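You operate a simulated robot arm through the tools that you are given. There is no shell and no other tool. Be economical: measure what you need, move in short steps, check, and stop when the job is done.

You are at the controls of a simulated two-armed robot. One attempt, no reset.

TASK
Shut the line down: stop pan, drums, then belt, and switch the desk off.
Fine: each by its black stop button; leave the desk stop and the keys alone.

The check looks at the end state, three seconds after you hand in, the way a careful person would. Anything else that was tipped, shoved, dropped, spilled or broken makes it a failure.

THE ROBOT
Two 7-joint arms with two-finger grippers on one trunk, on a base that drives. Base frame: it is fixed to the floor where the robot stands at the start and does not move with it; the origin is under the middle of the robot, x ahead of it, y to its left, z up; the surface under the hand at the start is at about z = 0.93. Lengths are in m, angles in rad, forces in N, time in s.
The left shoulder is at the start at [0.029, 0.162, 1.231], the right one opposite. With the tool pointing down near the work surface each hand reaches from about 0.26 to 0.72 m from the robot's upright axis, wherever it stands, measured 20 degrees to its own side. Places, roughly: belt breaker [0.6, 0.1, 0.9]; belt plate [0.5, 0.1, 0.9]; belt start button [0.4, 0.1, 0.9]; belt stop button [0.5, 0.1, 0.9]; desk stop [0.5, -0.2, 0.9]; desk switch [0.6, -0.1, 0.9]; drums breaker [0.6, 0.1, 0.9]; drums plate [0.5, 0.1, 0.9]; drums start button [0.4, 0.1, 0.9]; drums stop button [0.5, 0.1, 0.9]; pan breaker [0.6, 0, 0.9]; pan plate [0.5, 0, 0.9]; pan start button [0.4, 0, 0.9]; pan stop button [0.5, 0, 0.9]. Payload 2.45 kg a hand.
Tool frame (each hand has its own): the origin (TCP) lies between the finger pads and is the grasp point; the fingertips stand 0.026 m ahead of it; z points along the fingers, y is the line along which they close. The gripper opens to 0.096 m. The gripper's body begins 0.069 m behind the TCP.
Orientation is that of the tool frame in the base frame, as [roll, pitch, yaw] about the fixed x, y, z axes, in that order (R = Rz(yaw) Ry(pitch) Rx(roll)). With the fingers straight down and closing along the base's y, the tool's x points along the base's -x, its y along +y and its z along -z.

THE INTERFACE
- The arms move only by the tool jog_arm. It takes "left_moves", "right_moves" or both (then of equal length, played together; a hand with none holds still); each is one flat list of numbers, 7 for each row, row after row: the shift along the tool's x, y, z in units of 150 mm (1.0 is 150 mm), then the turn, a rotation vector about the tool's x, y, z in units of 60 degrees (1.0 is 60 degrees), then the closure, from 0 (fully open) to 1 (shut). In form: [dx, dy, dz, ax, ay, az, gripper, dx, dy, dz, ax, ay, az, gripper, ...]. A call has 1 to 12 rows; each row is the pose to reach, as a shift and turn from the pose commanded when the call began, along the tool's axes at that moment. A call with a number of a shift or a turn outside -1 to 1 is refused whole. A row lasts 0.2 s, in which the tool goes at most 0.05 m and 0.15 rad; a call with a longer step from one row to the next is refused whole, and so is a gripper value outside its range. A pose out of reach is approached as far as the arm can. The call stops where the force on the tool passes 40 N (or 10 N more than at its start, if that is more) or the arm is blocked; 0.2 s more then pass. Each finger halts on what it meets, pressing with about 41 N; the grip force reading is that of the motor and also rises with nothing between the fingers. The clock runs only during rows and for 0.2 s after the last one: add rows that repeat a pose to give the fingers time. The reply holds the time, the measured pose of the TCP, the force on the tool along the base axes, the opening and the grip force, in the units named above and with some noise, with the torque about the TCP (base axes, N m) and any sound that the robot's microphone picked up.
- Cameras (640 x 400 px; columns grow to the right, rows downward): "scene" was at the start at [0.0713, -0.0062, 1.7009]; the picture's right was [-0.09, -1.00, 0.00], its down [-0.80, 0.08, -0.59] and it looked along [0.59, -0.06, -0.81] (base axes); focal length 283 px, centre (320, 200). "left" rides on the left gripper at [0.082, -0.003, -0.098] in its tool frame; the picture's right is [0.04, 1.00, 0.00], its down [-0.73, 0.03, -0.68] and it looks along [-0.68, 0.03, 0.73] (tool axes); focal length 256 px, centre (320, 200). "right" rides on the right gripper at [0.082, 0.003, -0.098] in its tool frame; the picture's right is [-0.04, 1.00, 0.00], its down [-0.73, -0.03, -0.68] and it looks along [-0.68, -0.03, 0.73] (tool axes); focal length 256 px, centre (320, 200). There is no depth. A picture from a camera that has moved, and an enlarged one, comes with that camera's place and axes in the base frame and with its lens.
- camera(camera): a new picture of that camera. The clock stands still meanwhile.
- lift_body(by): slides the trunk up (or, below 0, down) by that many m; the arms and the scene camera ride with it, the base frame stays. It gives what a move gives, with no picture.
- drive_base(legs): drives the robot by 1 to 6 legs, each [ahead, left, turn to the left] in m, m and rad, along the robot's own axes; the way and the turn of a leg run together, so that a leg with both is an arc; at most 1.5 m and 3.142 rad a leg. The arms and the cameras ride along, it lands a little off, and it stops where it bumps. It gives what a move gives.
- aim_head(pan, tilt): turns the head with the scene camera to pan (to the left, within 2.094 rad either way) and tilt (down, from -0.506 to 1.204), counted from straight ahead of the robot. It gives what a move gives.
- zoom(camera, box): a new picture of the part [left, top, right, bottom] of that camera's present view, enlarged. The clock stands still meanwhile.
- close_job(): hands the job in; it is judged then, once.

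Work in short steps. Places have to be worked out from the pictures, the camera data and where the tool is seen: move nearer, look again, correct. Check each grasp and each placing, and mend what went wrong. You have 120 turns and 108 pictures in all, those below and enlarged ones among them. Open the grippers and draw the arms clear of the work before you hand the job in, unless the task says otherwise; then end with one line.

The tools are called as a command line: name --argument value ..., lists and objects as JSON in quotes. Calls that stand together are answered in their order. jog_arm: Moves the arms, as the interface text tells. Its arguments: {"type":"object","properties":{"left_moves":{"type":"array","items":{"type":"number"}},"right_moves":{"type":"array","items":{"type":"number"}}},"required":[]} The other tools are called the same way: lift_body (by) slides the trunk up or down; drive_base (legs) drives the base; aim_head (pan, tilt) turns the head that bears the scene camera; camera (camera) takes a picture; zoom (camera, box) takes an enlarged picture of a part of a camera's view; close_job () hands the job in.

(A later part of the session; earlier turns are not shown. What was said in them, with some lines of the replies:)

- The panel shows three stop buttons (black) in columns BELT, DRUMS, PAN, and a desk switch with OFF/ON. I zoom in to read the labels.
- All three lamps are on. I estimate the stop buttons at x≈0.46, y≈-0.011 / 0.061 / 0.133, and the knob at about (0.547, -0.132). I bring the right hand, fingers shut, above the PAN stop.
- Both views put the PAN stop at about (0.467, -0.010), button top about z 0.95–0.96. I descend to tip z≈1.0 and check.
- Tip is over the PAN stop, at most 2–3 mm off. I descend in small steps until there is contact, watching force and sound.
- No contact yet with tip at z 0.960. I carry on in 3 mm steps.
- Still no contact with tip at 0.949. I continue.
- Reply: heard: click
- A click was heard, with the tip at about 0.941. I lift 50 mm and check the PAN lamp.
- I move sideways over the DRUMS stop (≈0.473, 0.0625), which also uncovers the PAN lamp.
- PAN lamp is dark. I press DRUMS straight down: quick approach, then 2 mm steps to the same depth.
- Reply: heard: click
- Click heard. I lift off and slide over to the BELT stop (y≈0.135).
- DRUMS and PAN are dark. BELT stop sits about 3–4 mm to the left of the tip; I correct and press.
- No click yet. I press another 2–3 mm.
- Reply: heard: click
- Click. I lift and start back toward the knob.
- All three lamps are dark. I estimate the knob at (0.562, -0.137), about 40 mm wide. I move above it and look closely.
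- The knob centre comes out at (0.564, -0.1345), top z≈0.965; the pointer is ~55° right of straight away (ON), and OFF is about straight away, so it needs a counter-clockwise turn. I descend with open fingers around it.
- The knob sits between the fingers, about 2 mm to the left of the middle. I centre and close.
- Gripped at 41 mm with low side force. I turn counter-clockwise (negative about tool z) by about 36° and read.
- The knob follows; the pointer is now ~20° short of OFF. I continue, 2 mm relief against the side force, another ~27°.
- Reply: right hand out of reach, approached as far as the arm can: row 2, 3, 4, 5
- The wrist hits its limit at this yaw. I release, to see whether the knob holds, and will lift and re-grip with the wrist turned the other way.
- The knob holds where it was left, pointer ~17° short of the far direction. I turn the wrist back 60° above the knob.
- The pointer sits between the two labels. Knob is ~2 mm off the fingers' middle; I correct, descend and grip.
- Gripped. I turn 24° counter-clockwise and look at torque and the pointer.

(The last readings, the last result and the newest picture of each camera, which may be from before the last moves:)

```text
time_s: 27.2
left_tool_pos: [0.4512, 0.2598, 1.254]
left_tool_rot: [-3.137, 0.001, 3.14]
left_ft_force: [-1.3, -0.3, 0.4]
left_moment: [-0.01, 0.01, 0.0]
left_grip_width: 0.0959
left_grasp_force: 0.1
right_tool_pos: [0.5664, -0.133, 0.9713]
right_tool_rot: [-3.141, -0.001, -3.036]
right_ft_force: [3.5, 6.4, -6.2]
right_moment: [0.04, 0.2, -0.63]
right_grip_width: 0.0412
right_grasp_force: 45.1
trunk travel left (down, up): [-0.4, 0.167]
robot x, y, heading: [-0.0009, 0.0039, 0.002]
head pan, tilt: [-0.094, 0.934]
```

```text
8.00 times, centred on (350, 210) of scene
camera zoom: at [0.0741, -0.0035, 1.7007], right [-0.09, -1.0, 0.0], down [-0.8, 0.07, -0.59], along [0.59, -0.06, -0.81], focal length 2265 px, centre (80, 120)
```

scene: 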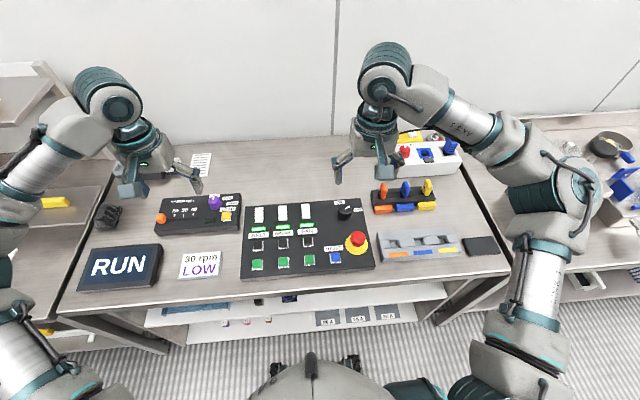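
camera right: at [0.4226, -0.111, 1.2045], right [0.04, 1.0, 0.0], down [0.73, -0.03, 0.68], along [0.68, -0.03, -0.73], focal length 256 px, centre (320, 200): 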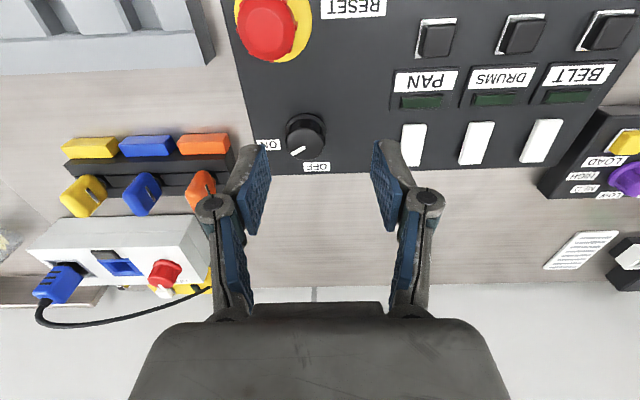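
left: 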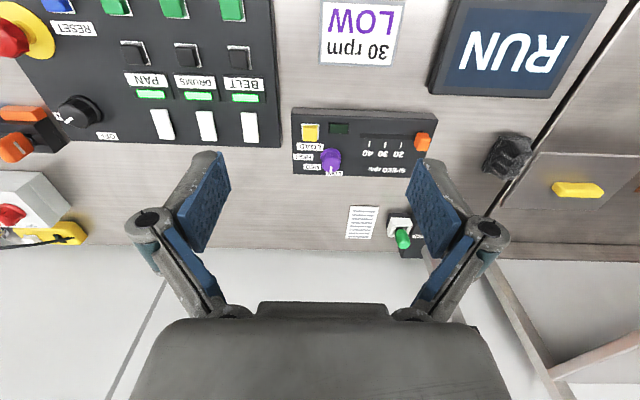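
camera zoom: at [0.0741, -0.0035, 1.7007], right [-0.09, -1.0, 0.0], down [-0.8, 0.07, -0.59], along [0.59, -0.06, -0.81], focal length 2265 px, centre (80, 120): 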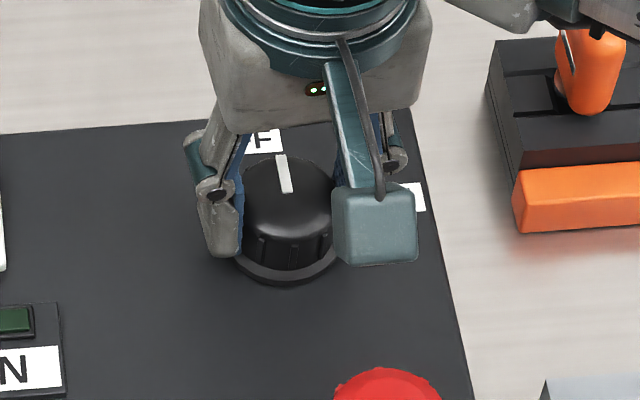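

A turning torque of 0.63 N·m has built up with the pointer nearly straight away at OFF, so it is probably at the stop. I push a few degrees more to confirm.

jog_arm --right_moves '[0, 0, 0, 0, 0, -0.07, 0.7, 0, 0, 0, 0, 0, -0.14, 0.7, 0, 0, 0, 0, 0, -0.14, 0.7]'

zoom --camera "right" --box '[200, 60, 440, 210]'

```text
time_s: 28.0
left_tool_pos: [0.4516, 0.258, 1.2558]
left_tool_rot: [-3.14, 0.0, 3.14]
left_ft_force: [0.5, -1.1, 0.4]
left_moment: [-0.04, 0.03, 0.0]
left_grip_width: 0.096
left_grasp_force: 0.0
right_tool_pos: [0.5661, -0.1354, 0.9717]
right_tool_rot: [-3.141, 0.002, -2.891]
right_ft_force: [-0.4, 1.3, -9.0]
right_moment: [0.03, 0.14, -0.12]
right_grip_width: 0.0404
right_grasp_force: 44.7
trunk travel left (down, up): [-0.4, 0.167]
robot x, y, heading: [-0.0029, 0.0013, 0.0]
head pan, tilt: [-0.094, 0.934]
```

```text
2.67 times, centred on (320, 135) of right
camera zoom: at [0.4859, -0.1513, 1.0692], right [-0.21, 0.98, 0.0], down [0.72, 0.15, 0.68], along [0.66, 0.14, -0.73], focal length 683 px, centre (320, 373)
```

zoom: 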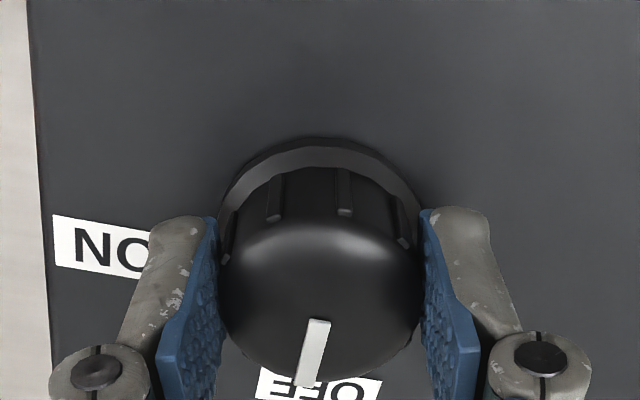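

The fingers slipped on the knob while it stayed put, which is what an end stop does. I release, lift and look.

jog_arm --right_moves '[0, 0, 0, 0, 0, 0, 0.5, 0, 0, 0, 0, 0, 0, 0.35, 0, 0, 0, 0, 0, 0, 0.35, 0, 0, -0.15, 0, 0, 0, 0.35, 0, 0, -0.45, 0, 0, 0, 0.35, 0, 0, -0.7, 0, 0, 0, 0.35, 0, 0, -0.7, 0, 0, 0, 0.35]'

zoom --camera "right" --box '[200, 60, 440, 210]'

zoom --camera "scene" --box '[310, 185, 390, 235]'

```text
time_s: 29.6
left_tool_pos: [0.451, 0.2584, 1.2557]
left_tool_rot: [-3.138, 0.0, 3.141]
left_ft_force: [-0.2, 1.6, -0.2]
left_moment: [0.03, 0.05, 0.02]
left_grip_width: 0.096
left_grasp_force: 0.1
right_tool_pos: [0.5663, -0.1354, 1.0773]
right_tool_rot: [-3.14, 0.003, -2.892]
right_ft_force: [-0.4, 0.0, 0.8]
right_moment: [-0.01, -0.03, -0.02]
right_grip_width: 0.0624
right_grasp_force: 0.0
trunk travel left (down, up): [-0.4, 0.167]
robot x, y, heading: [-0.0021, -0.0, -0.0]
head pan, tilt: [-0.094, 0.934]
```

```text
2.67 times, centred on (320, 135) of right
camera zoom: at [0.4854, -0.1511, 1.175], right [-0.21, 0.98, 0.0], down [0.72, 0.15, 0.68], along [0.67, 0.14, -0.73], focal length 683 px, centre (320, 373)
```

zoom: 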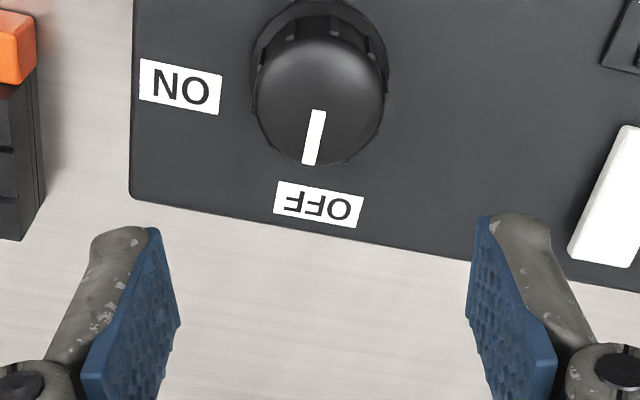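

```text
8.00 times, centred on (350, 210) of scene
camera zoom: at [0.0723, -0.0059, 1.7008], right [-0.09, -1.0, 0.0], down [-0.8, 0.08, -0.59], along [0.59, -0.06, -0.81], focal length 2265 px, centre (80, 120)
```

zoom: 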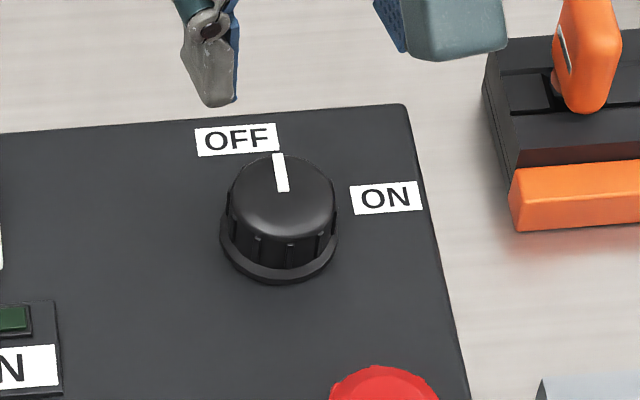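

The pointer now faces straight away at OFF: 60° from its start and held by its stop. I raise the right arm away and take a whole-scene picture.

jog_arm --right_moves '[0.1, 0, -0.25, 0, 0, 0, 0.2, 0.25, 0, -0.5, 0, 0, 0, 0, 0.4, 0, -0.75, 0, 0, 0, 0, 0.5, 0, -1, 0, 0, 0, 0, 0.5, 0, -1, 0, 0, 0, 0]'

camera --camera "scene"

zoom --camera "scene" --box '[230, 185, 390, 285]'

```text
time_s: 30.8
left_tool_pos: [0.4514, 0.2588, 1.2554]
left_tool_rot: [-3.139, 0.001, 3.142]
left_ft_force: [0.2, -0.4, -0.1]
left_moment: [-0.02, 0.03, -0.01]
left_grip_width: 0.0958
left_grasp_force: 0.1
right_tool_pos: [0.4909, -0.1533, 1.2258]
right_tool_rot: [-3.141, 0.002, -2.891]
right_ft_force: [-0.2, 0.0, 0.4]
right_moment: [-0.01, 0.04, -0.03]
right_grip_width: 0.096
right_grasp_force: 0.1
trunk travel left (down, up): [-0.4, 0.167]
robot x, y, heading: [-0.0019, -0.002, 0.001]
head pan, tilt: [-0.094, 0.934]
```

```text
72 pictures are left
camera scene: at [0.0717, -0.0061, 1.7008], right [-0.09, -1.0, 0.0], down [-0.8, 0.08, -0.59], along [0.59, -0.06, -0.81], focal length 283 px, centre (320, 200)
```

scene: 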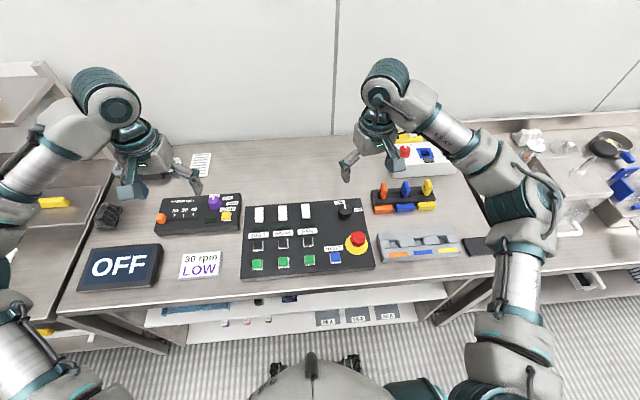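

```text
4.00 times, centred on (310, 235) of scene
camera zoom: at [0.0717, -0.0061, 1.7008], right [-0.09, -1.0, 0.0], down [-0.8, 0.08, -0.59], along [0.59, -0.06, -0.81], focal length 1132 px, centre (360, 60)
```

zoom: 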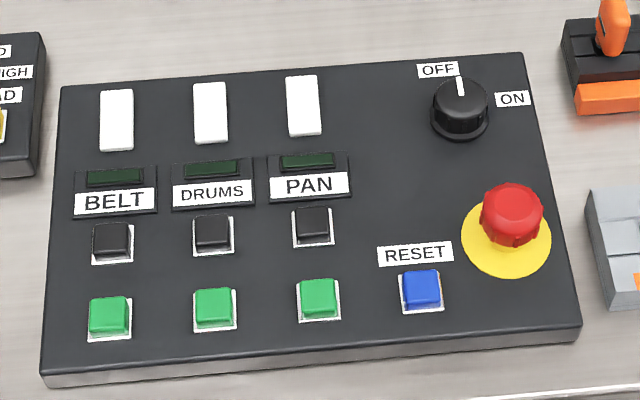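

The display reads OFF, all three lamps are dark and the knob points to OFF. Nothing else has moved and both hands are open and clear, so I hand in.

close_job

```text
The job is handed in.
```

The line is shut down: I stopped pan, drums and belt in that order with their black stop buttons, then turned the desk switch to OFF, and left the desk stop and keys untouched.
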